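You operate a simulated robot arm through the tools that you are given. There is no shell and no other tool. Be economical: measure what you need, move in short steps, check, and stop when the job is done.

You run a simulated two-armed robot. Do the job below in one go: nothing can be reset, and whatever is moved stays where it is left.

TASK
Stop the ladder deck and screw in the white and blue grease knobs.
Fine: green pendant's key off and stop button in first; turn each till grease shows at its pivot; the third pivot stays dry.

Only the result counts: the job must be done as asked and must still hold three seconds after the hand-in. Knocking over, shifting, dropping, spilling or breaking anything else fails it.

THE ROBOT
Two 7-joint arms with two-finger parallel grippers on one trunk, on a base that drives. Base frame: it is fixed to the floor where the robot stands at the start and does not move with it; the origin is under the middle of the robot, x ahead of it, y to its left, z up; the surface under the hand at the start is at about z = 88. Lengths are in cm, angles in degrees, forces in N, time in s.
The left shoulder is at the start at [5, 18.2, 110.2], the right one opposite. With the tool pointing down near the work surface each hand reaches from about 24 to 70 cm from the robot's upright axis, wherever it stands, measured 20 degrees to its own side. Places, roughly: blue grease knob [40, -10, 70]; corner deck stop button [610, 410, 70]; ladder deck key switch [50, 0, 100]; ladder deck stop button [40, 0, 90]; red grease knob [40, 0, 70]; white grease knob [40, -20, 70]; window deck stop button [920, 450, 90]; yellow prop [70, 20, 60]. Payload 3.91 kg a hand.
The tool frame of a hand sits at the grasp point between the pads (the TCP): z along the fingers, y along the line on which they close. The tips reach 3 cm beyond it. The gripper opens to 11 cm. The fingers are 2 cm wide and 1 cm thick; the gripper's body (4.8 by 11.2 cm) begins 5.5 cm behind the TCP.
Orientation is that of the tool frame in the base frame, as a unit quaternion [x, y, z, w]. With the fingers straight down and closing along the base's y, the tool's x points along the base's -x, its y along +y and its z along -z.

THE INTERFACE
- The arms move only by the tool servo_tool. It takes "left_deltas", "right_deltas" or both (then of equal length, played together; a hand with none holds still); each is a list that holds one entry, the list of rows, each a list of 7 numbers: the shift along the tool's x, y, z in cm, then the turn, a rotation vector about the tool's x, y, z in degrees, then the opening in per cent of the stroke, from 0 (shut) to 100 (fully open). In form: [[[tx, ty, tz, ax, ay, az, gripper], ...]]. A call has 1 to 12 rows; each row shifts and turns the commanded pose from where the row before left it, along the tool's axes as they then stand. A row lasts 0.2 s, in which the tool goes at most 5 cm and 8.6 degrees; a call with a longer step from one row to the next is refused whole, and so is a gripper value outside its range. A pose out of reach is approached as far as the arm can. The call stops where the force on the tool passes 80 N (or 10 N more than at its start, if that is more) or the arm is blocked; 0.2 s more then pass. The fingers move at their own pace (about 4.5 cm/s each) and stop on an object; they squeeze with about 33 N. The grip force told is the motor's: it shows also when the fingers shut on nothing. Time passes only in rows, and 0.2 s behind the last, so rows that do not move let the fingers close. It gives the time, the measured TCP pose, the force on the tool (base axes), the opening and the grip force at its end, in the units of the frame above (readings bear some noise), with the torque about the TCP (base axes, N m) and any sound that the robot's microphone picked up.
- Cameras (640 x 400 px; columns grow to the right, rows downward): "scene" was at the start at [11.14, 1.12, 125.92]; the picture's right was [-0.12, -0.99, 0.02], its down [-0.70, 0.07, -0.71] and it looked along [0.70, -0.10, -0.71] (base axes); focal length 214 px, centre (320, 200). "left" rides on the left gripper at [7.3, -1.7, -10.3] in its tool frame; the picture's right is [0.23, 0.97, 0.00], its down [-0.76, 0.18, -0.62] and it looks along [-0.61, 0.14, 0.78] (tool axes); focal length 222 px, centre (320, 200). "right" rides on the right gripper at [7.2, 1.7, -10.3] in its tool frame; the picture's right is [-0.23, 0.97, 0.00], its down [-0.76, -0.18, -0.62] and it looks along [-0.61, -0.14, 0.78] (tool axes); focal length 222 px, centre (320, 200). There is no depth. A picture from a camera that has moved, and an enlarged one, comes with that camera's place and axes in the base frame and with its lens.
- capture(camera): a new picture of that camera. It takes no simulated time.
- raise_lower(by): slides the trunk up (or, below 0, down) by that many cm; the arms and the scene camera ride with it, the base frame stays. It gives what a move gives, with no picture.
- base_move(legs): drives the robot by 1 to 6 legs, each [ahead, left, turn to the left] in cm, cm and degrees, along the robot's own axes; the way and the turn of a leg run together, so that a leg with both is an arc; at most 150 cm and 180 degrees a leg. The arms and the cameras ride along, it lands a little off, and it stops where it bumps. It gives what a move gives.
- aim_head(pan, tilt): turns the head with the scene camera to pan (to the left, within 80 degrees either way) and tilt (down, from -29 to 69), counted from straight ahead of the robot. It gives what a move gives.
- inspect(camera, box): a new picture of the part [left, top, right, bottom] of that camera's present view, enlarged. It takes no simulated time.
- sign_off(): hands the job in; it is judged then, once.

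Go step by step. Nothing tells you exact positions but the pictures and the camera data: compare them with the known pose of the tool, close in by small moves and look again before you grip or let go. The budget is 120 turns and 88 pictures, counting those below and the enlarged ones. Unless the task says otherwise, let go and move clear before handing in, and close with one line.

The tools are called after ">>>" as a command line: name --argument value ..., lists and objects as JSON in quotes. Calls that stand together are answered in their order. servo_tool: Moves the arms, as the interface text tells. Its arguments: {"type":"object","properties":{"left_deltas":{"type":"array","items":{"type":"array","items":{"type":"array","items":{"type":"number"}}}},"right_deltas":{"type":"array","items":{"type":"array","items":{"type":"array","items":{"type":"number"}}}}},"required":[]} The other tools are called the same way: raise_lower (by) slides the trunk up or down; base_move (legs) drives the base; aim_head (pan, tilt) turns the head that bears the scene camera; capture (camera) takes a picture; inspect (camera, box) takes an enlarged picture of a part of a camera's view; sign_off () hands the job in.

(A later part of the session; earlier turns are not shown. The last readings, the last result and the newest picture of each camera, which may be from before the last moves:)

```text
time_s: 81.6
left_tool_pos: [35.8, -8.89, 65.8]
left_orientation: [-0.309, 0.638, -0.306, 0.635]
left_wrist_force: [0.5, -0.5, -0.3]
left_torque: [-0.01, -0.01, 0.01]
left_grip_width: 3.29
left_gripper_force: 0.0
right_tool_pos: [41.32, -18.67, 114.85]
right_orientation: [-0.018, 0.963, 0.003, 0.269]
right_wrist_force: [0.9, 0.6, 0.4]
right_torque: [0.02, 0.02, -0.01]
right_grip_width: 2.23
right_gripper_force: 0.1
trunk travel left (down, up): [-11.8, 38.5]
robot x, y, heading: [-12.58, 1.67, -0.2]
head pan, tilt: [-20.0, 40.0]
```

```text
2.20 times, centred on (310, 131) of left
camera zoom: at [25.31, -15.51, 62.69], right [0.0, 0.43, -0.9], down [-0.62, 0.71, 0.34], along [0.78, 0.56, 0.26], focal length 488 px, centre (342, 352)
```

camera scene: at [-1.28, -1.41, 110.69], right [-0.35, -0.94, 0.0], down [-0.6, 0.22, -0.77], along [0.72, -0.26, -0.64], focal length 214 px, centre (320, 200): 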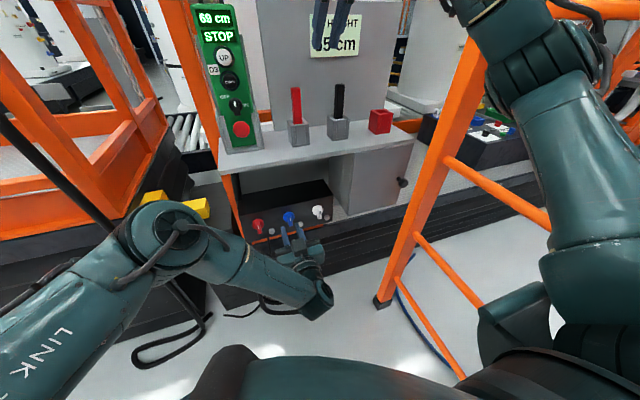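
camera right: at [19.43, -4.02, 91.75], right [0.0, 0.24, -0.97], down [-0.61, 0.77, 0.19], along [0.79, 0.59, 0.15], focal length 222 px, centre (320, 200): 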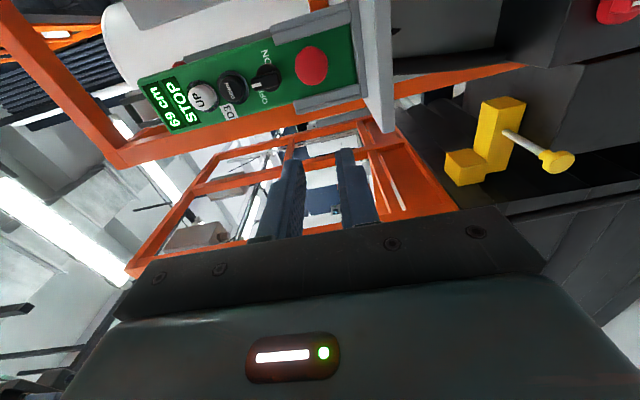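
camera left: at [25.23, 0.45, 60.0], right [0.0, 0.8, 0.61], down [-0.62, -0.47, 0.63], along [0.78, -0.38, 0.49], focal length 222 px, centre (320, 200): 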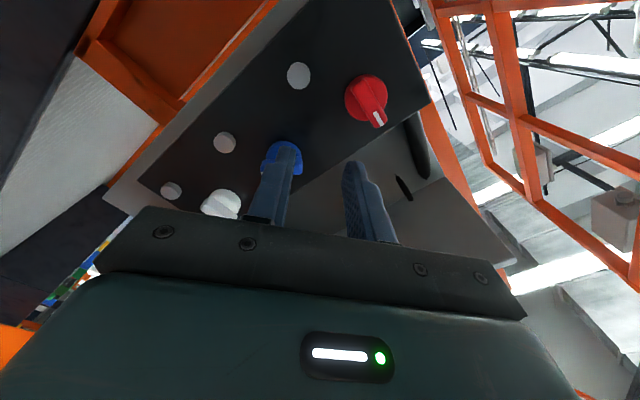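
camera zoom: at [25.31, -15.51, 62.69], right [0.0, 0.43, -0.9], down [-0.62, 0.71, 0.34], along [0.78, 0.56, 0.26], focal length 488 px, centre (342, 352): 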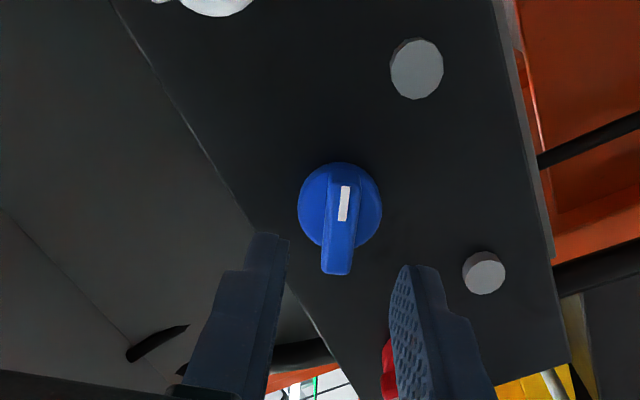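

The bar is well aligned. I'll go in, stopping short of the disc, then grip.

>>> servo_tool --left_deltas '[[[0, 0, 2, 0, 0, 0, 27], [0, 0, 2, 0, 0, 0, 27], [0, 0, 0.8, 0, 0, 0, 27], [0, 0, 0, 0, 0, 0, 27]]]'

>>> servo_tool --left_deltas '[[[0, 0, 0, 0, 0, 0, 0], [0, 0, 0, 0, 0, 0, 0], [0, 0, 0, 0, 0, 0, 0]]]'

>>> servo_tool --left_deltas '[[[0, 0, 0, 0, 0, 8, 0], [0, 0, 0, 0, 0, 8, 0], [0, 0, 0, 0, 0, 8, 0], [0, 0, 0, 0, 0, 8, 0], [0, 0, 0, 0, 0, 8, 0]]]'

```text
time_s: 82.6
left_tool_pos: [40.53, -8.85, 65.8]
left_orientation: [-0.309, 0.638, -0.307, 0.635]
left_wrist_force: [-0.5, 1.0, 0.2]
left_torque: [-0.03, 0.02, 0.0]
left_grip_width: 2.98
left_gripper_force: 0.1
right_tool_pos: [41.04, -18.59, 114.88]
right_orientation: [-0.02, 0.963, 0.005, 0.27]
right_wrist_force: [0.4, 0.1, -0.2]
right_torque: [-0.01, 0.03, 0.0]
right_grip_width: 2.19
right_gripper_force: 0.0
trunk travel left (down, up): [-11.8, 38.5]
robot x, y, heading: [-12.27, 1.39, -0.5]
head pan, tilt: [-20.0, 40.0]
```

```text
time_s: 83.4
left_tool_pos: [40.59, -8.85, 65.65]
left_orientation: [-0.309, 0.638, -0.307, 0.636]
left_wrist_force: [0.8, -0.1, -0.6]
left_torque: [0.0, -0.52, -0.26]
left_grip_width: 1.19
left_gripper_force: 44.9
right_tool_pos: [41.2, -18.68, 114.87]
right_orientation: [-0.019, 0.963, 0.004, 0.269]
right_wrist_force: [0.3, 0.4, 0.2]
right_torque: [-0.02, 0.02, 0.0]
right_grip_width: 2.21
right_gripper_force: 0.0
trunk travel left (down, up): [-11.8, 38.5]
robot x, y, heading: [-12.72, 1.3, -0.4]
head pan, tilt: [-20.0, 40.0]
```

```text
time_s: 84.6
left_tool_pos: [40.62, -8.53, 65.82]
left_orientation: [-0.072, 0.706, -0.068, 0.701]
left_wrist_force: [-9.9, 18.7, -9.5]
left_torque: [-0.1, -1.1, 0.1]
left_grip_width: 1.18
left_gripper_force: 45.4
right_tool_pos: [41.25, -18.46, 114.89]
right_orientation: [-0.019, 0.963, 0.003, 0.27]
right_wrist_force: [-0.1, 0.0, 0.8]
right_torque: [-0.03, 0.0, -0.02]
right_grip_width: 2.21
right_gripper_force: 0.1
trunk travel left (down, up): [-11.8, 38.5]
robot x, y, heading: [-12.42, 1.34, -0.2]
head pan, tilt: [-20.0, 40.0]
```

>>> servo_tool --left_deltas '[[[0, 0.2, -0.1, 0, 0, 8, 0], [0, 0, 0, 0, 0, 8, 0], [0, 0, 0, 0, 0, 8, 0], [0, 0, 0, 0, 0, 8, 0], [0, 0, 0, 0, 0, 8, 0]]]'

>>> servo_tool --left_deltas '[[[0, 0, 0, 0, 0, 8, 0], [0, 0, 0, 0, 0, 8, 0], [0, 0, 0, 0, 0, 8, 0], [0, 0, 0, 0, 0, 8, 0]]]'

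>>> inspect --camera "left" --box '[180, 40, 440, 222]'

```text
time_s: 85.8
left_tool_pos: [40.6, -8.31, 65.86]
left_orientation: [0.171, 0.688, 0.177, 0.682]
left_wrist_force: [2.4, 25.8, -10.4]
left_torque: [-0.07, -0.4, -0.45]
left_grip_width: 1.16
left_gripper_force: 45.2
right_tool_pos: [41.34, -18.46, 114.89]
right_orientation: [-0.019, 0.963, 0.003, 0.269]
right_wrist_force: [-0.1, 0.0, 0.2]
right_torque: [0.01, 0.01, 0.01]
right_grip_width: 2.19
right_gripper_force: 0.0
trunk travel left (down, up): [-11.8, 38.5]
robot x, y, heading: [-12.62, 1.63, -0.4]
head pan, tilt: [-20.0, 40.0]
```

```text
time_s: 86.8
left_tool_pos: [40.59, -8.29, 65.8]
left_orientation: [0.354, 0.613, 0.359, 0.608]
left_wrist_force: [1.1, 29.9, -0.3]
left_torque: [-0.02, -0.14, -0.42]
left_grip_width: 1.18
left_gripper_force: 44.8
right_tool_pos: [41.1, -18.33, 114.82]
right_orientation: [-0.019, 0.963, 0.002, 0.27]
right_wrist_force: [-0.6, -0.6, 1.1]
right_torque: [0.0, -0.03, 0.02]
right_grip_width: 2.21
right_gripper_force: 0.0
trunk travel left (down, up): [-11.8, 38.5]
robot x, y, heading: [-12.6, 1.18, -0.1]
head pan, tilt: [-20.0, 40.0]
```

```text
2.20 times, centred on (310, 131) of left
camera zoom: at [30.06, -2.82, 60.83], right [0.0, 0.68, 0.74], down [-0.62, -0.58, 0.53], along [0.79, -0.45, 0.42], focal length 488 px, centre (342, 352)
```

zoom: 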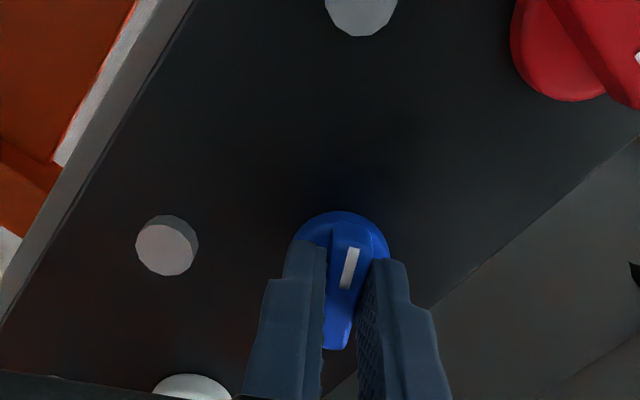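

>>> servo_tool --left_deltas '[[[0.25, 0.15, 0, 0, 0, 8, 0], [0, 0, 0, 0, 0, 8, 0], [0, 0, 0, 0, 0, 8, 0], [0, 0, 0, 0, 0, 8, 0]]]'

>>> servo_tool --left_deltas '[[[0, 0, 0, 0, 0, 8, 0], [0, 0, 0, 0, 0, 8, 0], [0, 0, 0, 0, 0, 6, 0]]]'

>>> inspect --camera "left" --box '[180, 40, 440, 222]'

```text
time_s: 87.8
left_tool_pos: [40.66, -8.44, 65.97]
left_orientation: [0.508, 0.49, 0.513, 0.489]
left_wrist_force: [15.4, 16.1, 10.8]
left_torque: [-0.04, -0.14, -0.05]
left_grip_width: 1.19
left_gripper_force: 45.2
right_tool_pos: [41.11, -18.44, 114.83]
right_orientation: [-0.019, 0.963, 0.004, 0.27]
right_wrist_force: [0.3, 0.1, -0.7]
right_torque: [-0.02, 0.01, 0.01]
right_grip_width: 2.19
right_gripper_force: 0.0
trunk travel left (down, up): [-11.8, 38.5]
robot x, y, heading: [-12.23, 1.24, -0.1]
head pan, tilt: [-20.0, 40.0]
```

```text
time_s: 88.6
left_tool_pos: [40.61, -8.29, 66.24]
left_orientation: [0.593, 0.384, 0.596, 0.382]
left_wrist_force: [15.8, 10.6, 16.0]
left_torque: [-0.04, -0.61, -0.13]
left_grip_width: 1.17
left_gripper_force: 45.3
right_tool_pos: [41.06, -18.56, 114.81]
right_orientation: [-0.02, 0.963, 0.004, 0.269]
right_wrist_force: [0.4, -0.1, 0.5]
right_torque: [0.0, -0.01, 0.0]
right_grip_width: 2.19
right_gripper_force: 0.1
trunk travel left (down, up): [-11.8, 38.5]
robot x, y, heading: [-12.13, 1.48, -0.2]
head pan, tilt: [-20.0, 40.0]
```

```text
2.20 times, centred on (310, 131) of left
camera zoom: at [30.08, -0.94, 67.53], right [0.0, -0.2, 0.98], down [-0.62, -0.77, -0.15], along [0.79, -0.61, -0.12], focal length 488 px, centre (342, 352)
```

zoom: 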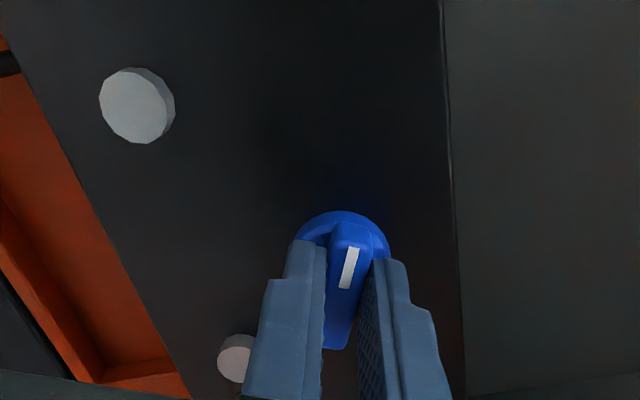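

Total so far is about 290°, and the pull inward shows the knob is screwing in. No grease yet, so I'll regrip for another stroke.

>>> servo_tool --left_deltas '[[[0, 0, 0, 0, 0, 0, 28], [0, 0, 0, 0, 0, 0, 28], [0, 0, -4, 0, 0, 0, 28], [0, 0, 0, 0, 0, -8.5, 28], [0, 0, 0, 0, 0, -8.5, 28], [0, 0, 0, 0, 0, -8.5, 28], [0, 0, 0, 0, 0, -8.5, 28], [0, 0, 0, 0, 0, -8.5, 28], [0, 0, 0, 0, 0, -8.5, 28], [0, 0, 0, 0, 0, -8.5, 28], [0, 0, 0, 0, 0, -8.5, 28], [0, 0, 0, 0, 0, -8.5, 28]]]'

>>> servo_tool --left_deltas '[[[0, 0, 0, 0, 0, -8.5, 28], [0, 0, 0, 0, 0, -8.5, 28], [0, 0, 0, 0, 0, -8.5, 28], [0, 0, 0, 0, 0, -8.5, 28], [0, 0, 0, 0, 0, -8.5, 28], [0, 0, 0, 0, 0, -8.5, 28], [0, 0, 0, 0, 0, -8.5, 28], [0, 0, 0, 0, 0, -8.5, 28], [0, 0, 0, 0, 0, -8.5, 28], [0, 0, 0, 0, 0, -8.5, 28], [0, 0, 0, 0, 0, -8.5, 28], [0, 0, 0, 0, 0, -8.5, 28]]]'

>>> inspect --camera "left" --box '[180, 40, 440, 222]'

```text
time_s: 91.2
left_tool_pos: [36.41, -8.28, 65.87]
left_orientation: [0.229, 0.671, 0.228, 0.668]
left_wrist_force: [0.5, 0.1, 0.3]
left_torque: [-0.02, -0.01, 0.0]
left_grip_width: 3.07
left_gripper_force: 0.1
right_tool_pos: [41.12, -18.52, 114.7]
right_orientation: [-0.019, 0.963, 0.004, 0.269]
right_wrist_force: [-0.2, 1.0, -0.5]
right_torque: [-0.04, -0.02, 0.05]
right_grip_width: 2.24
right_gripper_force: 0.1
trunk travel left (down, up): [-11.8, 38.5]
robot x, y, heading: [-12.33, 1.14, 0.0]
head pan, tilt: [-20.0, 40.0]
```

```text
time_s: 93.8
left_tool_pos: [36.46, -8.38, 65.79]
left_orientation: [-0.378, 0.6, -0.375, 0.597]
left_wrist_force: [0.0, 0.6, 0.8]
left_torque: [0.0, -0.01, -0.01]
left_grip_width: 3.07
left_gripper_force: 0.0
right_tool_pos: [41.16, -18.63, 114.9]
right_orientation: [-0.019, 0.963, 0.004, 0.269]
right_wrist_force: [-0.8, -0.8, 0.3]
right_torque: [-0.02, -0.01, 0.0]
right_grip_width: 2.21
right_gripper_force: 0.1
trunk travel left (down, up): [-11.8, 38.5]
robot x, y, heading: [-12.9, 1.68, -0.2]
head pan, tilt: [-20.0, 40.0]
```

```text
2.20 times, centred on (310, 131) of left
camera zoom: at [26.0, -15.59, 64.18], right [-0.01, 0.22, -0.98], down [-0.62, 0.76, 0.17], along [0.78, 0.61, 0.13], focal length 488 px, centre (342, 352)
```

zoom: 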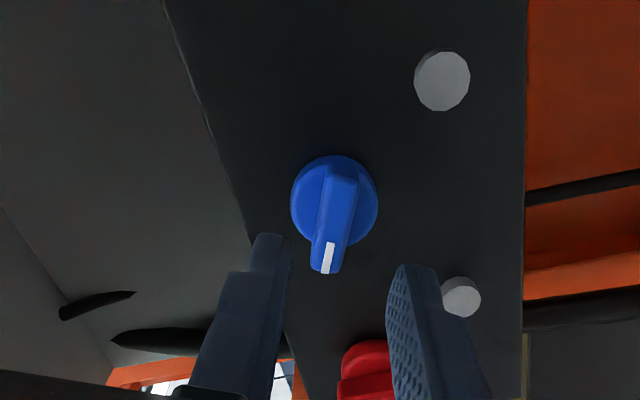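

Aligned again. I'll go in, grip and turn.

>>> servo_tool --left_deltas '[[[0, 0, 2, 0, 0, 0, 27], [0, 0, 2, 0, 0, 0, 27], [0, 0, 0.4, 0, 0, 0, 27], [0, 0, 0, 0, 0, 0, 0], [0, 0, 0, 0, 0, 0, 0], [0, 0, 0, 0, 0, 0, 0]]]'

>>> servo_tool --left_deltas '[[[0, 0, 0.02, 0, 0, 8, 0], [0, 0, 0.02, 0, 0, 8, 0], [0, 0, 0.02, 0, 0, 8, 0], [0, 0, 0.02, 0, 0, 8, 0], [0, 0, 0.02, 0, 0, 8, 0], [0, 0, 0.02, 0, 0, 8, 0]]]'

>>> servo_tool --left_deltas '[[[0, 0, 0.02, 0, 0, 8, 0], [0, 0, 0.02, 0, 0, 8, 0], [0, 0, 0.02, 0, 0, 8, 0], [0, 0, 0.02, 0, 0, 8, 0], [0, 0, 0.02, 0, 0, 8, 0]]]'

>>> inspect --camera "left" --box '[180, 0, 440, 182]'

```text
time_s: 95.2
left_tool_pos: [40.87, -8.63, 65.96]
left_orientation: [-0.376, 0.599, -0.376, 0.599]
left_wrist_force: [6.1, -11.4, 14.9]
left_torque: [0.0, -0.5, -0.59]
left_grip_width: 1.19
left_gripper_force: 45.1
right_tool_pos: [41.04, -18.7, 114.9]
right_orientation: [-0.018, 0.962, 0.004, 0.271]
right_wrist_force: [-0.3, 0.0, 0.0]
right_torque: [-0.02, -0.02, 0.02]
right_grip_width: 2.22
right_gripper_force: 0.1
trunk travel left (down, up): [-11.8, 38.5]
robot x, y, heading: [-12.43, 1.35, -0.1]
head pan, tilt: [-20.0, 40.0]
```

```text
time_s: 96.6
left_tool_pos: [40.81, -8.51, 66.02]
left_orientation: [-0.097, 0.7, -0.1, 0.701]
left_wrist_force: [-5.2, -8.3, 18.6]
left_torque: [-0.05, -1.88, -0.58]
left_grip_width: 1.16
left_gripper_force: 45.5
right_tool_pos: [40.92, -18.68, 115.03]
right_orientation: [-0.02, 0.962, 0.005, 0.271]
right_wrist_force: [0.0, 0.6, -0.1]
right_torque: [0.0, -0.01, -0.01]
right_grip_width: 2.22
right_gripper_force: 0.0
trunk travel left (down, up): [-11.8, 38.5]
robot x, y, heading: [-12.24, 1.49, -0.2]
head pan, tilt: [-20.0, 40.0]
```

```text
time_s: 97.8
left_tool_pos: [40.9, -8.41, 66.02]
left_orientation: [0.15, 0.691, 0.145, 0.692]
left_wrist_force: [-9.0, -11.8, 19.4]
left_torque: [-0.02, -0.99, -1.27]
left_grip_width: 1.19
left_gripper_force: 45.4
right_tool_pos: [40.96, -18.6, 115.01]
right_orientation: [-0.019, 0.963, 0.004, 0.27]
right_wrist_force: [-1.1, 0.2, 0.6]
right_torque: [0.0, 0.01, -0.01]
right_grip_width: 2.19
right_gripper_force: 0.1
trunk travel left (down, up): [-11.8, 38.5]
robot x, y, heading: [-12.52, 1.53, -0.1]
head pan, tilt: [-20.0, 40.0]
```

```text
2.20 times, centred on (310, 91) of left
camera zoom: at [30.43, -6.98, 58.68], right [0.01, 0.98, 0.19], down [-0.62, -0.14, 0.77], along [0.78, -0.12, 0.61], focal length 488 px, centre (342, 440)
```

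zoom: 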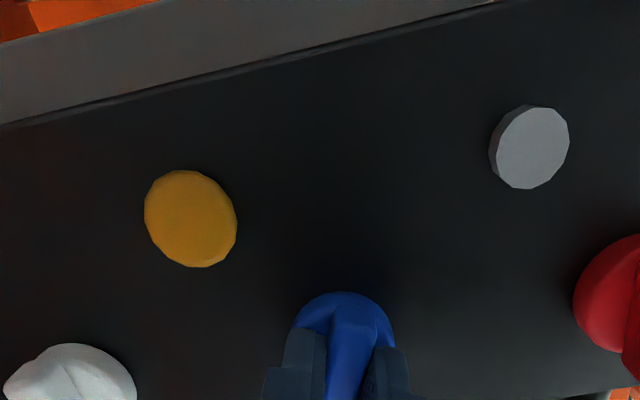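

The blue pivot now shows orange grease, so blue is done. I'll release and move to white.

>>> servo_tool --left_deltas '[[[0, 0, 0, 0, 0, 0, 28], [0, 0, 0, 0, 0, 0, 28], [0, 0, -3, 0, 0, 0, 28], [0, 0, -2, 0, 0, -8, 28], [0, 0, 0, 0, 0, -8, 28], [0, 0, 0, 0, 0, -8, 28], [0, -3, 0, 0, 0, 0, 28], [0, -3, 0, 0, 0, 0, 28], [0, -3.3, 0, 0, 0, 0, 28], [0, 0, 0, 0, 0, 0, 28]]]'

>>> capture --camera "left"

>>> capture --camera "scene"

```text
time_s: 100.0
left_tool_pos: [36.83, -12.2, 69.0]
left_orientation: [-0.001, 0.71, -0.001, 0.704]
left_wrist_force: [0.8, -0.2, 0.4]
left_torque: [0.0, 0.01, -0.03]
left_grip_width: 3.08
left_gripper_force: 0.2
left hand out of reach, approached as far as the arm can: row 7, 8, 9
right_tool_pos: [41.12, -18.65, 114.83]
right_orientation: [-0.019, 0.963, 0.003, 0.269]
right_wrist_force: [0.3, -0.4, 0.5]
right_torque: [-0.02, 0.02, -0.01]
right_grip_width: 2.2
right_gripper_force: 0.1
trunk travel left (down, up): [-11.8, 38.5]
robot x, y, heading: [-12.43, 1.46, 0.1]
head pan, tilt: [-20.0, 40.0]
```

```text
30 pictures are left
camera left: at [26.29, -13.85, 61.77], right [0.0, 0.97, -0.23], down [-0.62, 0.18, 0.77], along [0.79, 0.14, 0.6], focal length 222 px, centre (320, 200)
```

left: 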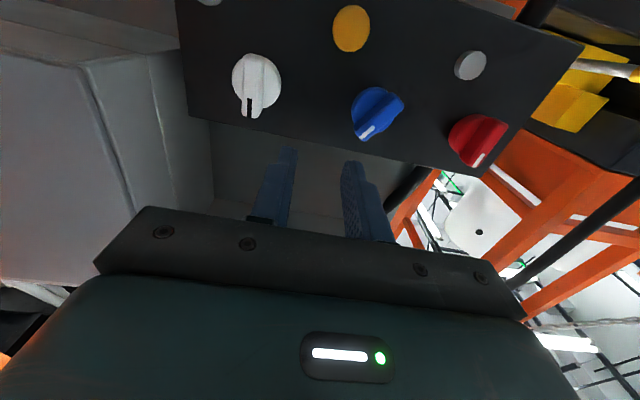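

```text
29 pictures are left
camera scene: at [-1.28, -1.4, 105.89], right [-0.34, -0.94, 0.0], down [-0.6, 0.22, -0.77], along [0.72, -0.26, -0.64], focal length 214 px, centre (320, 200)
```

scene: 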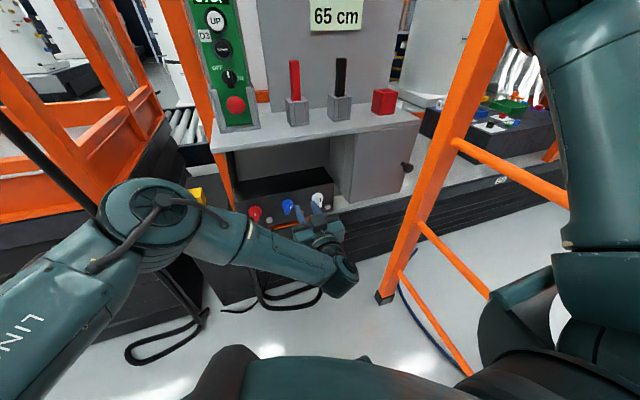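

The left hand can't get far enough right at this height. I'll lower the trunk 6 cm more, with the right hand raised to compensate, and retry.

>>> servo_tool --right_deltas '[[[-1.3, 0, -2.1, 0, 0, 0, 20], [-1.3, 0, -2.1, 0, 0, 0, 20], [-1.3, 0, -2.1, 0, 0, 0, 20]]]'

>>> raise_lower --by -6

>>> servo_tool --left_deltas '[[[-1.5, -1.5, 0, 0, 0, 0, 28], [-1.5, -2, 0, 0, 0, 0, 28], [0, -2.2, 0, 0, 0, 0, 28], [0, 0, 0, 0, 0, 0, 28]]]'

>>> aim_head --pan -60 --tilt 35

>>> capture --camera "scene"

```text
time_s: 100.8
left_tool_pos: [36.71, -12.23, 68.81]
left_orientation: [-0.001, 0.71, 0.0, 0.704]
left_wrist_force: [-0.6, -0.3, -0.6]
left_torque: [0.04, -0.03, -0.04]
left_grip_width: 3.08
left_gripper_force: 0.1
right_tool_pos: [40.92, -18.38, 120.76]
right_orientation: [-0.019, 0.963, 0.004, 0.269]
right_wrist_force: [0.3, -0.6, -0.3]
right_torque: [0.03, -0.01, -0.02]
right_grip_width: 2.18
right_gripper_force: 0.0
right hand out of reach, approached as far as the arm can: row 3
trunk travel left (down, up): [-11.8, 38.5]
robot x, y, heading: [-12.33, 1.61, -0.1]
head pan, tilt: [-20.0, 40.0]
```

```text
time_s: 101.8
left_tool_pos: [36.88, -12.18, 63.1]
left_orientation: [-0.001, 0.709, 0.0, 0.705]
left_wrist_force: [0.4, 0.1, 0.4]
left_torque: [-0.03, -0.01, 0.0]
left_grip_width: 3.08
left_gripper_force: 0.1
right_tool_pos: [40.85, -18.3, 114.92]
right_orientation: [-0.018, 0.963, 0.003, 0.269]
right_wrist_force: [-0.2, -0.7, 0.7]
right_torque: [0.0, -0.03, 0.0]
right_grip_width: 2.2
right_gripper_force: 0.1
trunk travel left (down, up): [-5.8, 44.5]
robot x, y, heading: [-12.29, 1.15, -0.2]
head pan, tilt: [-20.0, 40.0]
```

```text
time_s: 102.8
left_tool_pos: [37.22, -14.78, 67.48]
left_orientation: [-0.001, 0.71, 0.0, 0.704]
left_wrist_force: [-0.6, 0.9, -0.3]
left_torque: [0.01, -0.03, -0.02]
left_grip_width: 3.09
left_gripper_force: 0.1
left hand out of reach, approached as far as the arm can: row 1, 2, 3
right_tool_pos: [40.97, -18.35, 114.82]
right_orientation: [-0.019, 0.963, 0.004, 0.269]
right_wrist_force: [-0.2, -0.2, 0.4]
right_torque: [-0.01, 0.0, 0.0]
right_grip_width: 2.2
right_gripper_force: 0.0
trunk travel left (down, up): [-5.8, 44.5]
robot x, y, heading: [-12.34, 1.46, -0.3]
head pan, tilt: [-20.0, 40.0]
```

```text
time_s: 103.9
left_tool_pos: [37.13, -14.7, 67.55]
left_orientation: [-0.001, 0.71, 0.0, 0.704]
left_wrist_force: [0.4, -0.2, 0.5]
left_torque: [-0.01, 0.0, 0.02]
left_grip_width: 3.07
left_gripper_force: 0.0
right_tool_pos: [40.91, -18.25, 114.93]
right_orientation: [-0.019, 0.963, 0.004, 0.27]
right_wrist_force: [-0.6, 0.6, 0.7]
right_torque: [0.0, -0.01, 0.02]
right_grip_width: 2.22
right_gripper_force: 0.1
trunk travel left (down, up): [-5.8, 44.5]
robot x, y, heading: [-12.16, 1.37, -0.5]
head pan, tilt: [-60.0, 35.0]
```

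```text
28 pictures are left
camera scene: at [-4.87, -6.11, 100.65], right [-0.87, -0.5, 0.0], down [-0.29, 0.5, -0.82], along [0.41, -0.71, -0.57], focal length 214 px, centre (320, 200)
```

scene: 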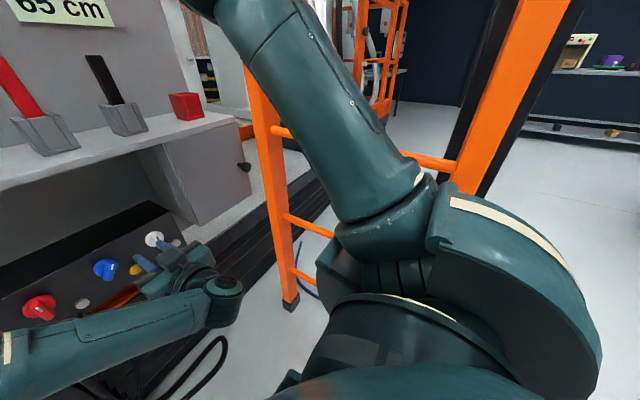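

The right arm is clear of the ladder by a good margin. I'll shift the base 3.5 cm to the right.

>>> base_move --legs '[[0, -3.5, 0]]'

>>> capture --camera "left"

```text
time_s: 104.9
left_tool_pos: [37.14, -18.08, 67.46]
left_orientation: [-0.001, 0.71, 0.0, 0.704]
left_wrist_force: [0.2, -0.3, 0.8]
left_torque: [0.01, 0.05, 0.02]
left_grip_width: 3.09
left_gripper_force: 0.0
right_tool_pos: [40.87, -21.73, 114.89]
right_orientation: [-0.019, 0.963, 0.003, 0.27]
right_wrist_force: [-0.1, 0.4, -0.8]
right_torque: [-0.01, 0.01, -0.05]
right_grip_width: 2.18
right_gripper_force: 0.0
trunk travel left (down, up): [-5.8, 44.5]
robot x, y, heading: [-12.5, -1.76, -0.1]
head pan, tilt: [-60.0, 35.0]
```

```text
27 pictures are left
camera left: at [26.68, -19.8, 60.36], right [0.0, 0.97, -0.23], down [-0.62, 0.18, 0.77], along [0.79, 0.14, 0.6], focal length 222 px, centre (320, 200)
```

left: 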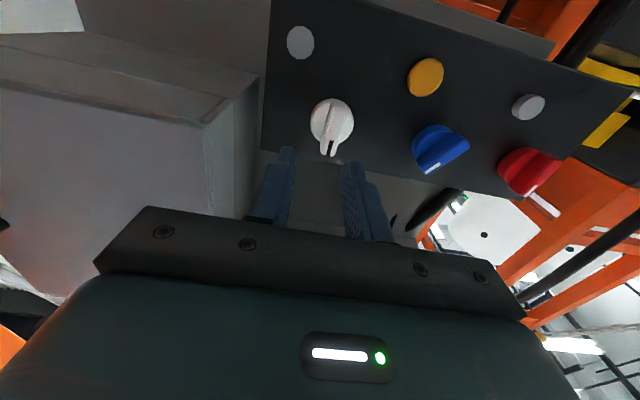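

White is at about [44,-17.7,65.8]. I'll lower 1.6 cm, shift 0.4, and approach.

>>> raise_lower --by -1.6

>>> servo_tool --left_deltas '[[[0, 0.4, 1, 0, 0, 0, 27], [0, 0, 1.2, 0, 0, 0, 27], [0, 0, 0, 0, 0, 0, 27]]]'

>>> inspect --camera "left" --box '[220, 100, 420, 240]'

```text
time_s: 105.5
left_tool_pos: [37.12, -18.09, 65.94]
left_orientation: [-0.001, 0.71, -0.001, 0.704]
left_wrist_force: [0.4, -0.4, -0.7]
left_torque: [0.01, -0.01, -0.01]
left_grip_width: 3.09
left_gripper_force: 0.1
right_tool_pos: [40.86, -21.86, 113.33]
right_orientation: [-0.018, 0.963, 0.003, 0.269]
right_wrist_force: [-0.4, 0.7, -0.6]
right_torque: [0.01, 0.02, -0.02]
right_grip_width: 2.17
right_gripper_force: 0.0
trunk travel left (down, up): [-4.2, 46.1]
robot x, y, heading: [-12.43, -1.85, -0.4]
head pan, tilt: [-60.0, 35.0]
```

```text
time_s: 106.3
left_tool_pos: [39.4, -17.71, 65.89]
left_orientation: [0.0, 0.711, -0.002, 0.704]
left_wrist_force: [-0.6, -0.2, 0.0]
left_torque: [-0.02, -0.02, -0.02]
left_grip_width: 2.97
left_gripper_force: 0.1
right_tool_pos: [40.86, -21.82, 113.31]
right_orientation: [-0.019, 0.963, 0.003, 0.27]
right_wrist_force: [-0.5, 0.2, -0.7]
right_torque: [0.0, 0.02, -0.02]
right_grip_width: 2.21
right_gripper_force: 0.0
trunk travel left (down, up): [-4.2, 46.1]
robot x, y, heading: [-12.39, -2.17, 0.1]
head pan, tilt: [-60.0, 35.0]
```

```text
2.86 times, centred on (320, 170) of left
camera zoom: at [28.9, -19.39, 58.73], right [0.0, 0.97, -0.23], down [-0.62, 0.18, 0.77], along [0.79, 0.14, 0.6], focal length 635 px, centre (320, 286)
```

zoom: 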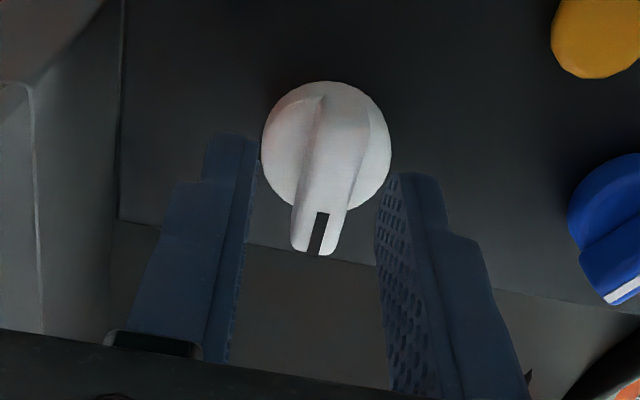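

Centred on the white bar. I'll advance, close and turn clockwise.

>>> servo_tool --left_deltas '[[[0, 0, 0.6, 0, 0, 0, 27], [0, 0, 0.5, 0, 0, 0, 27], [0, 0, 0, 0, 0, 0, 0], [0, 0, 0, 0, 0, 0, 0], [0, 0, 0, 0, 0, 0, 0]]]'

>>> servo_tool --left_deltas '[[[0, 0, 0.02, 0, 0, 8, 0], [0, 0, 0.02, 0, 0, 8, 0], [0, 0, 0.02, 0, 0, 8, 0], [0, 0, 0.02, 0, 0, 8, 0]]]'

>>> servo_tool --left_deltas '[[[0, 0, 0.02, 0, 0, 8, 0], [0, 0, 0.02, 0, 0, 8, 0], [0, 0, 0.02, 0, 0, 8, 0]]]'

>>> inspect --camera "left" --box '[180, 0, 440, 182]'

```text
time_s: 107.5
left_tool_pos: [40.45, -17.52, 65.82]
left_orientation: [-0.002, 0.711, 0.001, 0.704]
left_wrist_force: [-4.9, 13.0, -1.4]
left_torque: [-0.02, -0.11, -0.28]
left_grip_width: 1.19
left_gripper_force: 44.7
right_tool_pos: [40.87, -21.73, 113.33]
right_orientation: [-0.019, 0.963, 0.004, 0.269]
right_wrist_force: [0.3, 0.4, 0.4]
right_torque: [0.01, 0.0, -0.05]
right_grip_width: 2.19
right_gripper_force: 0.0
trunk travel left (down, up): [-4.2, 46.1]
robot x, y, heading: [-12.34, -1.83, -0.2]
head pan, tilt: [-60.0, 35.0]
```

```text
time_s: 108.5
left_tool_pos: [40.43, -17.38, 65.86]
left_orientation: [0.194, 0.684, 0.195, 0.676]
left_wrist_force: [-18.5, 33.8, -7.3]
left_torque: [-0.06, -0.43, -0.33]
left_grip_width: 1.18
left_gripper_force: 45.2
right_tool_pos: [40.73, -21.61, 113.41]
right_orientation: [-0.019, 0.963, 0.003, 0.27]
right_wrist_force: [0.6, -0.2, -0.4]
right_torque: [0.03, -0.02, 0.02]
right_grip_width: 2.17
right_gripper_force: 0.1
trunk travel left (down, up): [-4.2, 46.1]
robot x, y, heading: [-12.59, -1.86, -0.3]
head pan, tilt: [-60.0, 35.0]
```

```text
time_s: 109.3
left_tool_pos: [40.53, -17.43, 65.85]
left_orientation: [0.33, 0.629, 0.333, 0.62]
left_wrist_force: [-25.6, 38.6, -2.9]
left_torque: [-0.02, 0.43, 0.53]
left_grip_width: 1.19
left_gripper_force: 45.4
right_tool_pos: [40.73, -21.54, 113.41]
right_orientation: [-0.018, 0.963, 0.002, 0.27]
right_wrist_force: [1.1, -0.8, 0.2]
right_torque: [-0.04, -0.01, 0.01]
right_grip_width: 2.18
right_gripper_force: 0.1
trunk travel left (down, up): [-4.2, 46.1]
robot x, y, heading: [-12.39, -2.45, -0.3]
head pan, tilt: [-60.0, 35.0]
```

```text
2.20 times, centred on (310, 91) of left
camera zoom: at [30.03, -12.43, 60.58], right [0.0, 0.73, 0.68], down [-0.61, -0.54, 0.58], along [0.79, -0.42, 0.45], focal length 488 px, centre (342, 440)
```

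zoom: 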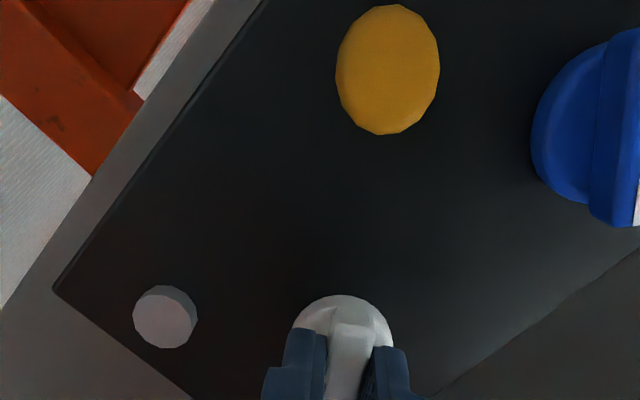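

It turns; I'll relieve the side force and continue to about 112°.

>>> servo_tool --left_deltas '[[[0.33, 0.22, -0.2, 0, 0, 8, 0], [0, 0, 0.02, 0, 0, 8, 0], [0, 0, 0.02, 0, 0, 8, 0], [0, 0, 0.02, 0, 0, 8, 0]]]'

>>> servo_tool --left_deltas '[[[0, 0, 0.02, 0, 0, 8, 0], [0, 0, 0.02, 0, 0, 8, 0], [0, 0, 0.02, 0, 0, 8, 0]]]'

```text
time_s: 110.3
left_tool_pos: [40.52, -17.44, 65.97]
left_orientation: [0.493, 0.509, 0.489, 0.508]
left_wrist_force: [12.5, -4.0, 0.3]
left_torque: [-0.05, -0.26, 1.21]
left_grip_width: 1.18
left_gripper_force: 44.8
right_tool_pos: [40.89, -21.78, 113.13]
right_orientation: [-0.018, 0.963, 0.003, 0.27]
right_wrist_force: [0.6, -0.1, -0.7]
right_torque: [0.01, -0.02, 0.01]
right_grip_width: 2.2
right_gripper_force: 0.1
trunk travel left (down, up): [-4.2, 46.1]
robot x, y, heading: [-12.04, -2.11, -0.3]
head pan, tilt: [-60.0, 35.0]
```

```text
time_s: 111.1
left_tool_pos: [40.58, -17.45, 66.04]
left_orientation: [0.588, 0.396, 0.584, 0.395]
left_wrist_force: [16.7, -11.1, 10.3]
left_torque: [-0.06, -1.23, 0.62]
left_grip_width: 1.18
left_gripper_force: 44.5
right_tool_pos: [40.82, -21.73, 113.28]
right_orientation: [-0.018, 0.962, 0.003, 0.271]
right_wrist_force: [0.7, -0.3, -0.2]
right_torque: [-0.01, 0.04, -0.05]
right_grip_width: 2.19
right_gripper_force: 0.1
trunk travel left (down, up): [-4.2, 46.1]
robot x, y, heading: [-12.18, -2.28, 0.0]
head pan, tilt: [-60.0, 35.0]
```

Stroke done with low forces. I'll release, roll back 178° and regrip.

>>> servo_tool --left_deltas '[[[0, 0, 0, 0, 0, 0, 28], [0, 0, 0, 0, 0, 0, 28], [0, 0, -4, 0, 0, 0, 28], [0, 0, 0, 0, 0, -8.5, 28], [0, 0, 0, 0, 0, -8.5, 28], [0, 0, 0, 0, 0, -8.5, 28], [0, 0, 0, 0, 0, -8.5, 28], [0, 0, 0, 0, 0, -8.5, 28], [0, 0, 0, 0, 0, -8.5, 28], [0, 0, 0, 0, 0, -8.5, 28], [0, 0, 0, 0, 0, -8.5, 28], [0, 0, 0, 0, 0, -8.5, 28]]]'

>>> servo_tool --left_deltas '[[[0, 0, 0, 0, 0, -8.5, 28], [0, 0, 0, 0, 0, -8.5, 28], [0, 0, 0, 0, 0, -8.5, 28], [0, 0, 0, 0, 0, -8.5, 28], [0, 0, 0, 0, 0, -8.5, 28], [0, 0, 0, 0, 0, -8.5, 28], [0, 0, 0, 0, 0, -8.5, 28], [0, 0, 0, 0, 0, -8.5, 28], [0, 0, 0, 0, 0, -8.5, 28], [0, 0, 0, 0, 0, -8.5, 28], [0, 0, 0, 0, 0, -8.5, 28], [0, 0, 0, 0, 0, -8.5, 28]]]'

>>> inspect --camera "left" --box '[180, 40, 440, 222]'

```text
time_s: 113.7
left_tool_pos: [36.48, -17.34, 66.06]
left_orientation: [0.214, 0.677, 0.213, 0.671]
left_wrist_force: [0.7, 0.8, 0.7]
left_torque: [-0.02, -0.02, 0.05]
left_grip_width: 3.1
left_gripper_force: 0.2
right_tool_pos: [40.78, -21.68, 113.3]
right_orientation: [-0.018, 0.963, 0.003, 0.27]
right_wrist_force: [-0.3, -0.3, -0.1]
right_torque: [0.01, 0.02, 0.02]
right_grip_width: 2.2
right_gripper_force: 0.0
trunk travel left (down, up): [-4.2, 46.1]
robot x, y, heading: [-12.41, -1.8, -0.2]
head pan, tilt: [-60.0, 35.0]
```

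```text
time_s: 116.3
left_tool_pos: [36.6, -17.35, 66.04]
left_orientation: [-0.39, 0.593, -0.388, 0.588]
left_wrist_force: [-0.1, 0.1, -0.3]
left_torque: [-0.02, 0.02, 0.0]
left_grip_width: 3.07
left_gripper_force: 0.1
right_tool_pos: [40.83, -21.79, 113.24]
right_orientation: [-0.019, 0.963, 0.004, 0.269]
right_wrist_force: [0.6, -0.5, -0.4]
right_torque: [0.02, 0.02, 0.03]
right_grip_width: 2.17
right_gripper_force: 0.0
trunk travel left (down, up): [-4.2, 46.1]
robot x, y, heading: [-12.16, -2.18, -0.1]
head pan, tilt: [-60.0, 35.0]
```

```text
2.20 times, centred on (310, 131) of left
camera zoom: at [26.09, -24.61, 64.73], right [-0.01, 0.17, -0.98], down [-0.62, 0.77, 0.14], along [0.78, 0.61, 0.1], focal length 488 px, centre (342, 352)
```

zoom: 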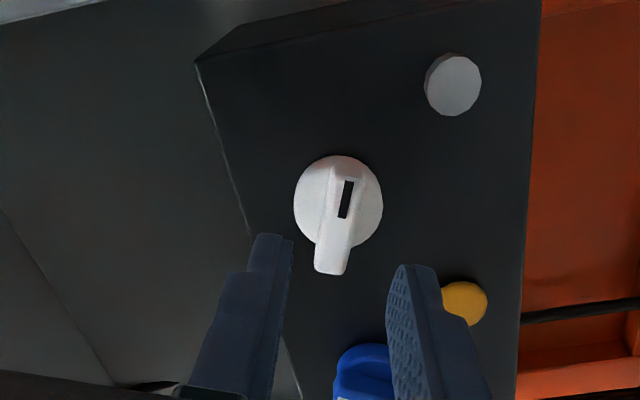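

Aligned. Going in for the second stroke on white.

>>> servo_tool --left_deltas '[[[0, 0, 2, 0, 0, 0, 27], [0, 0, 2, 0, 0, 0, 27], [0, 0, 0.1, 0, 0, 0, 27], [0, 0, 0, 0, 0, 0, 0], [0, 0, 0, 0, 0, 0, 0], [0, 0, 0, 0, 0, 0, 0]]]'

>>> servo_tool --left_deltas '[[[0, 0, 0.02, 0, 0, 8, 0], [0, 0, 0.02, 0, 0, 8, 0], [0, 0, 0.02, 0, 0, 8, 0], [0, 0, 0.02, 0, 0, 8, 0], [0, 0, 0.02, 0, 0, 8, 0], [0, 0, 0.02, 0, 0, 8, 0]]]'

>>> servo_tool --left_deltas '[[[0, 0, 0.02, 0, 0, 8, 0], [0, 0, 0.02, 0, 0, 8, 0], [0, 0, 0.02, 0, 0, 8, 0], [0, 0, 0.02, 0, 0, 8, 0], [0, 0, 0.02, 0, 0, 8, 0]]]'

>>> inspect --camera "left" --box '[180, 0, 440, 182]'

```text
time_s: 117.7
left_tool_pos: [40.64, -17.39, 66.05]
left_orientation: [-0.389, 0.592, -0.389, 0.589]
left_wrist_force: [7.9, -9.2, 11.5]
left_torque: [-0.04, -0.7, -0.85]
left_grip_width: 1.16
left_gripper_force: 44.8
right_tool_pos: [40.81, -21.74, 113.31]
right_orientation: [-0.018, 0.962, 0.003, 0.271]
right_wrist_force: [-0.3, 0.0, 0.0]
right_torque: [0.01, 0.03, 0.02]
right_grip_width: 2.19
right_gripper_force: 0.0
trunk travel left (down, up): [-4.2, 46.1]
robot x, y, heading: [-12.45, -2.06, -0.0]
head pan, tilt: [-60.0, 35.0]
```

```text
time_s: 119.1
left_tool_pos: [40.71, -17.58, 66.15]
left_orientation: [-0.111, 0.699, -0.115, 0.697]
left_wrist_force: [4.5, -12.2, 15.6]
left_torque: [-0.04, -1.65, -0.53]
left_grip_width: 1.18
left_gripper_force: 45.1
right_tool_pos: [40.82, -21.75, 113.25]
right_orientation: [-0.018, 0.963, 0.003, 0.27]
right_wrist_force: [-0.4, 0.0, -0.5]
right_torque: [0.01, -0.01, 0.03]
right_grip_width: 2.18
right_gripper_force: 0.0
trunk travel left (down, up): [-4.2, 46.1]
robot x, y, heading: [-12.16, -1.87, -0.2]
head pan, tilt: [-60.0, 35.0]
```

```text
time_s: 120.3
left_tool_pos: [40.7, -17.54, 66.18]
left_orientation: [0.134, 0.696, 0.13, 0.694]
left_wrist_force: [-12.9, -8.3, 14.1]
left_torque: [-0.04, -1.26, -1.25]
left_grip_width: 1.18
left_gripper_force: 45.0
right_tool_pos: [40.63, -21.78, 113.3]
right_orientation: [-0.018, 0.962, 0.003, 0.271]
right_wrist_force: [0.1, -0.2, -0.2]
right_torque: [0.0, -0.01, 0.01]
right_grip_width: 2.2
right_gripper_force: 0.0
trunk travel left (down, up): [-4.2, 46.1]
robot x, y, heading: [-12.34, -1.86, -0.2]
head pan, tilt: [-60.0, 35.0]
```

```text
2.20 times, centred on (310, 91) of left
camera zoom: at [30.19, -16.32, 58.76], right [0.01, 0.99, 0.15], down [-0.62, -0.11, 0.78], along [0.78, -0.1, 0.61], focal length 488 px, centre (342, 440)
```

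zoom: 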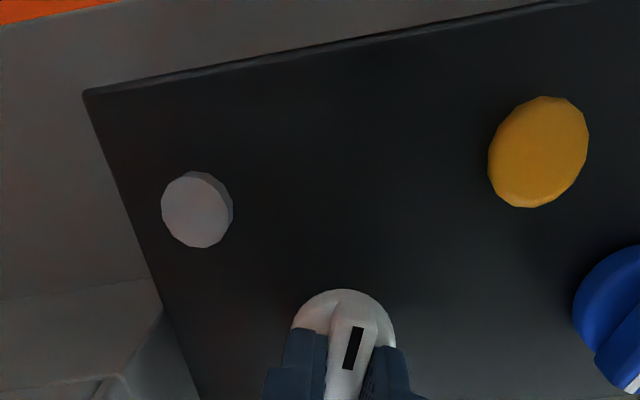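

About 200° so far and still dry; I'll continue the stroke.

>>> servo_tool --left_deltas '[[[0, 0, 0, 0, 0, 8, 0], [0, 0, 0, 0, 0, 8, 0], [0, 0, 0, 0, 0, 8, 0], [0, 0, 0, 0, 0, 8, 0], [0, 0, 0, 0, 0, 8, 0]]]'

>>> servo_tool --left_deltas '[[[0, 0, 0, 0, 0, 8, 0], [0, 0, 0, 0, 0, 8, 0], [0, 0, 0, 0, 0, 8, 0], [0, 0, 0, 0, 0, 8, 0], [0, 0, 0, 0, 0, 8, 0], [0, 0, 0, 0, 0, 6, 0]]]'

>>> inspect --camera "left" --box '[180, 40, 440, 222]'

```text
time_s: 121.5
left_tool_pos: [40.67, -17.56, 66.07]
left_orientation: [0.365, 0.608, 0.358, 0.606]
left_wrist_force: [-17.7, -15.6, 11.4]
left_torque: [0.0, -0.31, -0.54]
left_grip_width: 1.18
left_gripper_force: 45.2
right_tool_pos: [40.69, -21.87, 113.29]
right_orientation: [-0.018, 0.963, 0.004, 0.27]
right_wrist_force: [-1.1, 0.4, 1.0]
right_torque: [-0.02, 0.0, 0.0]
right_grip_width: 2.2
right_gripper_force: 0.0
trunk travel left (down, up): [-4.2, 46.1]
robot x, y, heading: [-12.29, -2.18, -0.3]
head pan, tilt: [-60.0, 35.0]
```

```text
time_s: 122.9
left_tool_pos: [40.67, -17.61, 65.99]
left_orientation: [0.573, 0.417, 0.568, 0.418]
left_wrist_force: [-18.6, -16.9, 8.6]
left_torque: [-0.01, -1.03, 0.34]
left_grip_width: 1.2
left_gripper_force: 44.6
right_tool_pos: [40.72, -21.79, 113.34]
right_orientation: [-0.017, 0.963, 0.004, 0.27]
right_wrist_force: [0.1, -0.6, -0.5]
right_torque: [-0.04, 0.0, -0.01]
right_grip_width: 2.21
right_gripper_force: 0.1
trunk travel left (down, up): [-4.2, 46.1]
robot x, y, heading: [-12.3, -1.75, -0.2]
head pan, tilt: [-60.0, 35.0]
```

```text
2.20 times, centred on (310, 131) of left
camera zoom: at [30.27, -10.04, 66.61], right [0.0, -0.08, 1.0], down [-0.63, -0.78, -0.06], along [0.78, -0.63, -0.05], focal length 488 px, centre (342, 352)
```

zoom: 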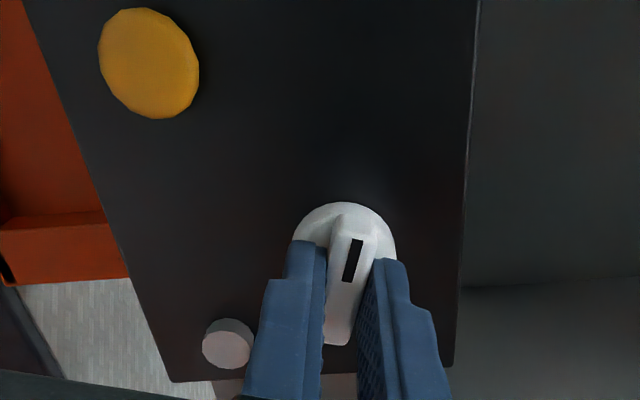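

About 285°, still dry. One more regrip.

>>> servo_tool --left_deltas '[[[0, 0, 0, 0, 0, 0, 28], [0, 0, 0, 0, 0, 0, 28], [0, 0, -4, 0, 0, 0, 28], [0, 0, 0, 0, 0, -8.5, 28], [0, 0, 0, 0, 0, -8.5, 28], [0, 0, 0, 0, 0, -8.5, 28], [0, 0, 0, 0, 0, -8.5, 28], [0, 0, 0, 0, 0, -8.5, 28], [0, 0, 0, 0, 0, -8.5, 28], [0, 0, 0, 0, 0, -8.5, 28], [0, 0, 0, 0, 0, -8.5, 28], [0, 0, 0, 0, 0, -8.5, 28]]]'

>>> servo_tool --left_deltas '[[[0, 0, 0, 0, 0, -8.5, 28], [0, 0, 0, 0, 0, -8.5, 28], [0, 0, 0, 0, 0, -8.5, 28], [0, 0, 0, 0, 0, -8.5, 28], [0, 0, 0, 0, 0, -8.5, 28], [0, 0, 0, 0, 0, -8.5, 28], [0, 0, 0, 0, 0, -8.5, 28], [0, 0, 0, 0, 0, -8.5, 28], [0, 0, 0, 0, 0, -8.5, 28], [0, 0, 0, 0, 0, -8.5, 28], [0, 0, 0, 0, 0, -8.5, 28], [0, 0, 0, 0, 0, -8.5, 28]]]'

>>> inspect --camera "left" --box '[180, 40, 440, 222]'

```text
time_s: 125.5
left_tool_pos: [36.74, -17.25, 66.03]
left_orientation: [0.188, 0.685, 0.187, 0.679]
left_wrist_force: [0.9, -0.4, 0.6]
left_torque: [0.0, -0.03, -0.01]
left_grip_width: 3.05
left_gripper_force: 0.0
right_tool_pos: [40.91, -21.79, 113.22]
right_orientation: [-0.019, 0.963, 0.004, 0.27]
right_wrist_force: [0.1, -0.3, 0.3]
right_torque: [-0.01, -0.02, 0.01]
right_grip_width: 2.23
right_gripper_force: 0.0
trunk travel left (down, up): [-4.2, 46.1]
robot x, y, heading: [-12.7, -2.1, -0.2]
head pan, tilt: [-60.0, 35.0]
```

```text
time_s: 128.1
left_tool_pos: [36.79, -17.29, 65.86]
left_orientation: [-0.414, 0.577, -0.411, 0.572]
left_wrist_force: [0.3, 0.0, -0.4]
left_torque: [0.0, -0.02, 0.01]
left_grip_width: 3.11
left_gripper_force: 0.1
right_tool_pos: [40.85, -21.81, 113.31]
right_orientation: [-0.018, 0.963, 0.003, 0.27]
right_wrist_force: [0.0, 0.5, 0.3]
right_torque: [-0.03, -0.03, 0.01]
right_grip_width: 2.2
right_gripper_force: 0.0
trunk travel left (down, up): [-4.2, 46.1]
robot x, y, heading: [-12.37, -1.68, -0.4]
head pan, tilt: [-60.0, 35.0]
```

```text
2.20 times, centred on (310, 131) of left
camera zoom: at [26.43, -24.72, 65.27], right [-0.01, 0.1, -1.0], down [-0.62, 0.78, 0.08], along [0.78, 0.62, 0.05], focal length 488 px, centre (342, 352)
```

zoom: 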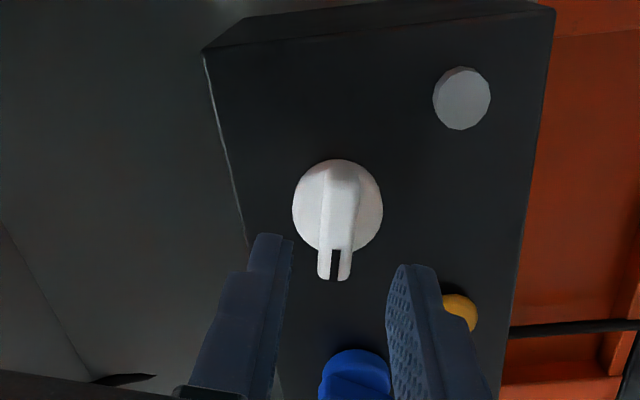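

>>> servo_tool --left_deltas '[[[0.2, 0, 2, 0, 0, 4, 27], [0, 0, 2, 0, 0, 0, 27], [0, 0, 0, 0, 0, 0, 27], [0, 0, 0, 0, 0, 0, 0], [0, 0, 0, 0, 0, 0, 0], [0, 0, 0, 0, 0, 0, 0]]]'

>>> servo_tool --left_deltas '[[[0, 0, 0.02, 0, 0, 8, 0], [0, 0, 0.02, 0, 0, 8, 0], [0, 0, 0.02, 0, 0, 8, 0], [0, 0, 0.02, 0, 0, 8, 0], [0, 0, 0.02, 0, 0, 8, 0], [0, 0, 0.02, 0, 0, 8, 0]]]'

>>> servo_tool --left_deltas '[[[0, 0, 0, 0, 0, 8, 0], [0, 0, 0, 0, 0, 8, 0], [0, 0, 0, 0, 0, 8, 0], [0, 0, 0, 0, 0, 8, 0], [0, 0, 0, 0, 0, 8, 0]]]'

>>> inspect --camera "left" --box '[180, 0, 440, 182]'

```text
time_s: 129.5
left_tool_pos: [40.74, -17.83, 65.82]
left_orientation: [-0.39, 0.594, -0.391, 0.585]
left_wrist_force: [-20.6, -6.7, 4.4]
left_torque: [0.02, -0.68, -0.76]
left_grip_width: 1.19
left_gripper_force: 44.8
right_tool_pos: [40.64, -21.75, 113.31]
right_orientation: [-0.019, 0.962, 0.004, 0.271]
right_wrist_force: [0.0, 0.3, -0.6]
right_torque: [0.01, 0.02, -0.01]
right_grip_width: 2.21
right_gripper_force: 0.1
trunk travel left (down, up): [-4.2, 46.1]
robot x, y, heading: [-12.51, -1.83, -0.1]
head pan, tilt: [-60.0, 35.0]
```

```text
time_s: 130.9
left_tool_pos: [40.73, -17.68, 65.8]
left_orientation: [-0.115, 0.702, -0.116, 0.693]
left_wrist_force: [-38.6, 6.7, -6.9]
left_torque: [-0.04, -1.93, -0.44]
left_grip_width: 1.2
left_gripper_force: 44.6
right_tool_pos: [40.64, -21.71, 113.38]
right_orientation: [-0.019, 0.962, 0.004, 0.271]
right_wrist_force: [0.8, -0.1, -0.3]
right_torque: [0.01, -0.01, 0.0]
right_grip_width: 2.19
right_gripper_force: 0.0
trunk travel left (down, up): [-4.2, 46.1]
robot x, y, heading: [-12.54, -1.97, 0.0]
head pan, tilt: [-60.0, 35.0]
```

```text
time_s: 132.1
left_tool_pos: [40.84, -17.39, 65.71]
left_orientation: [0.131, 0.699, 0.129, 0.691]
left_wrist_force: [-46.4, 30.5, -8.2]
left_torque: [-0.08, -0.72, -0.96]
left_grip_width: 1.19
left_gripper_force: 44.6
right_tool_pos: [40.61, -21.63, 113.39]
right_orientation: [-0.019, 0.963, 0.003, 0.27]
right_wrist_force: [0.1, -0.8, 0.0]
right_torque: [0.05, -0.03, 0.01]
right_grip_width: 2.2
right_gripper_force: 0.1
trunk travel left (down, up): [-4.2, 46.1]
robot x, y, heading: [-12.25, -2.12, -0.0]
head pan, tilt: [-60.0, 35.0]
```

```text
2.20 times, centred on (310, 91) of left
camera zoom: at [30.17, -16.33, 58.5], right [0.0, 0.99, 0.14], down [-0.61, -0.11, 0.78], along [0.79, -0.09, 0.61], focal length 488 px, centre (342, 440)
```

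zoom: 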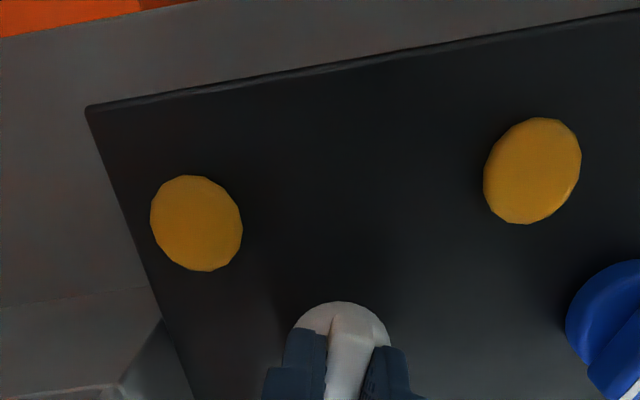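

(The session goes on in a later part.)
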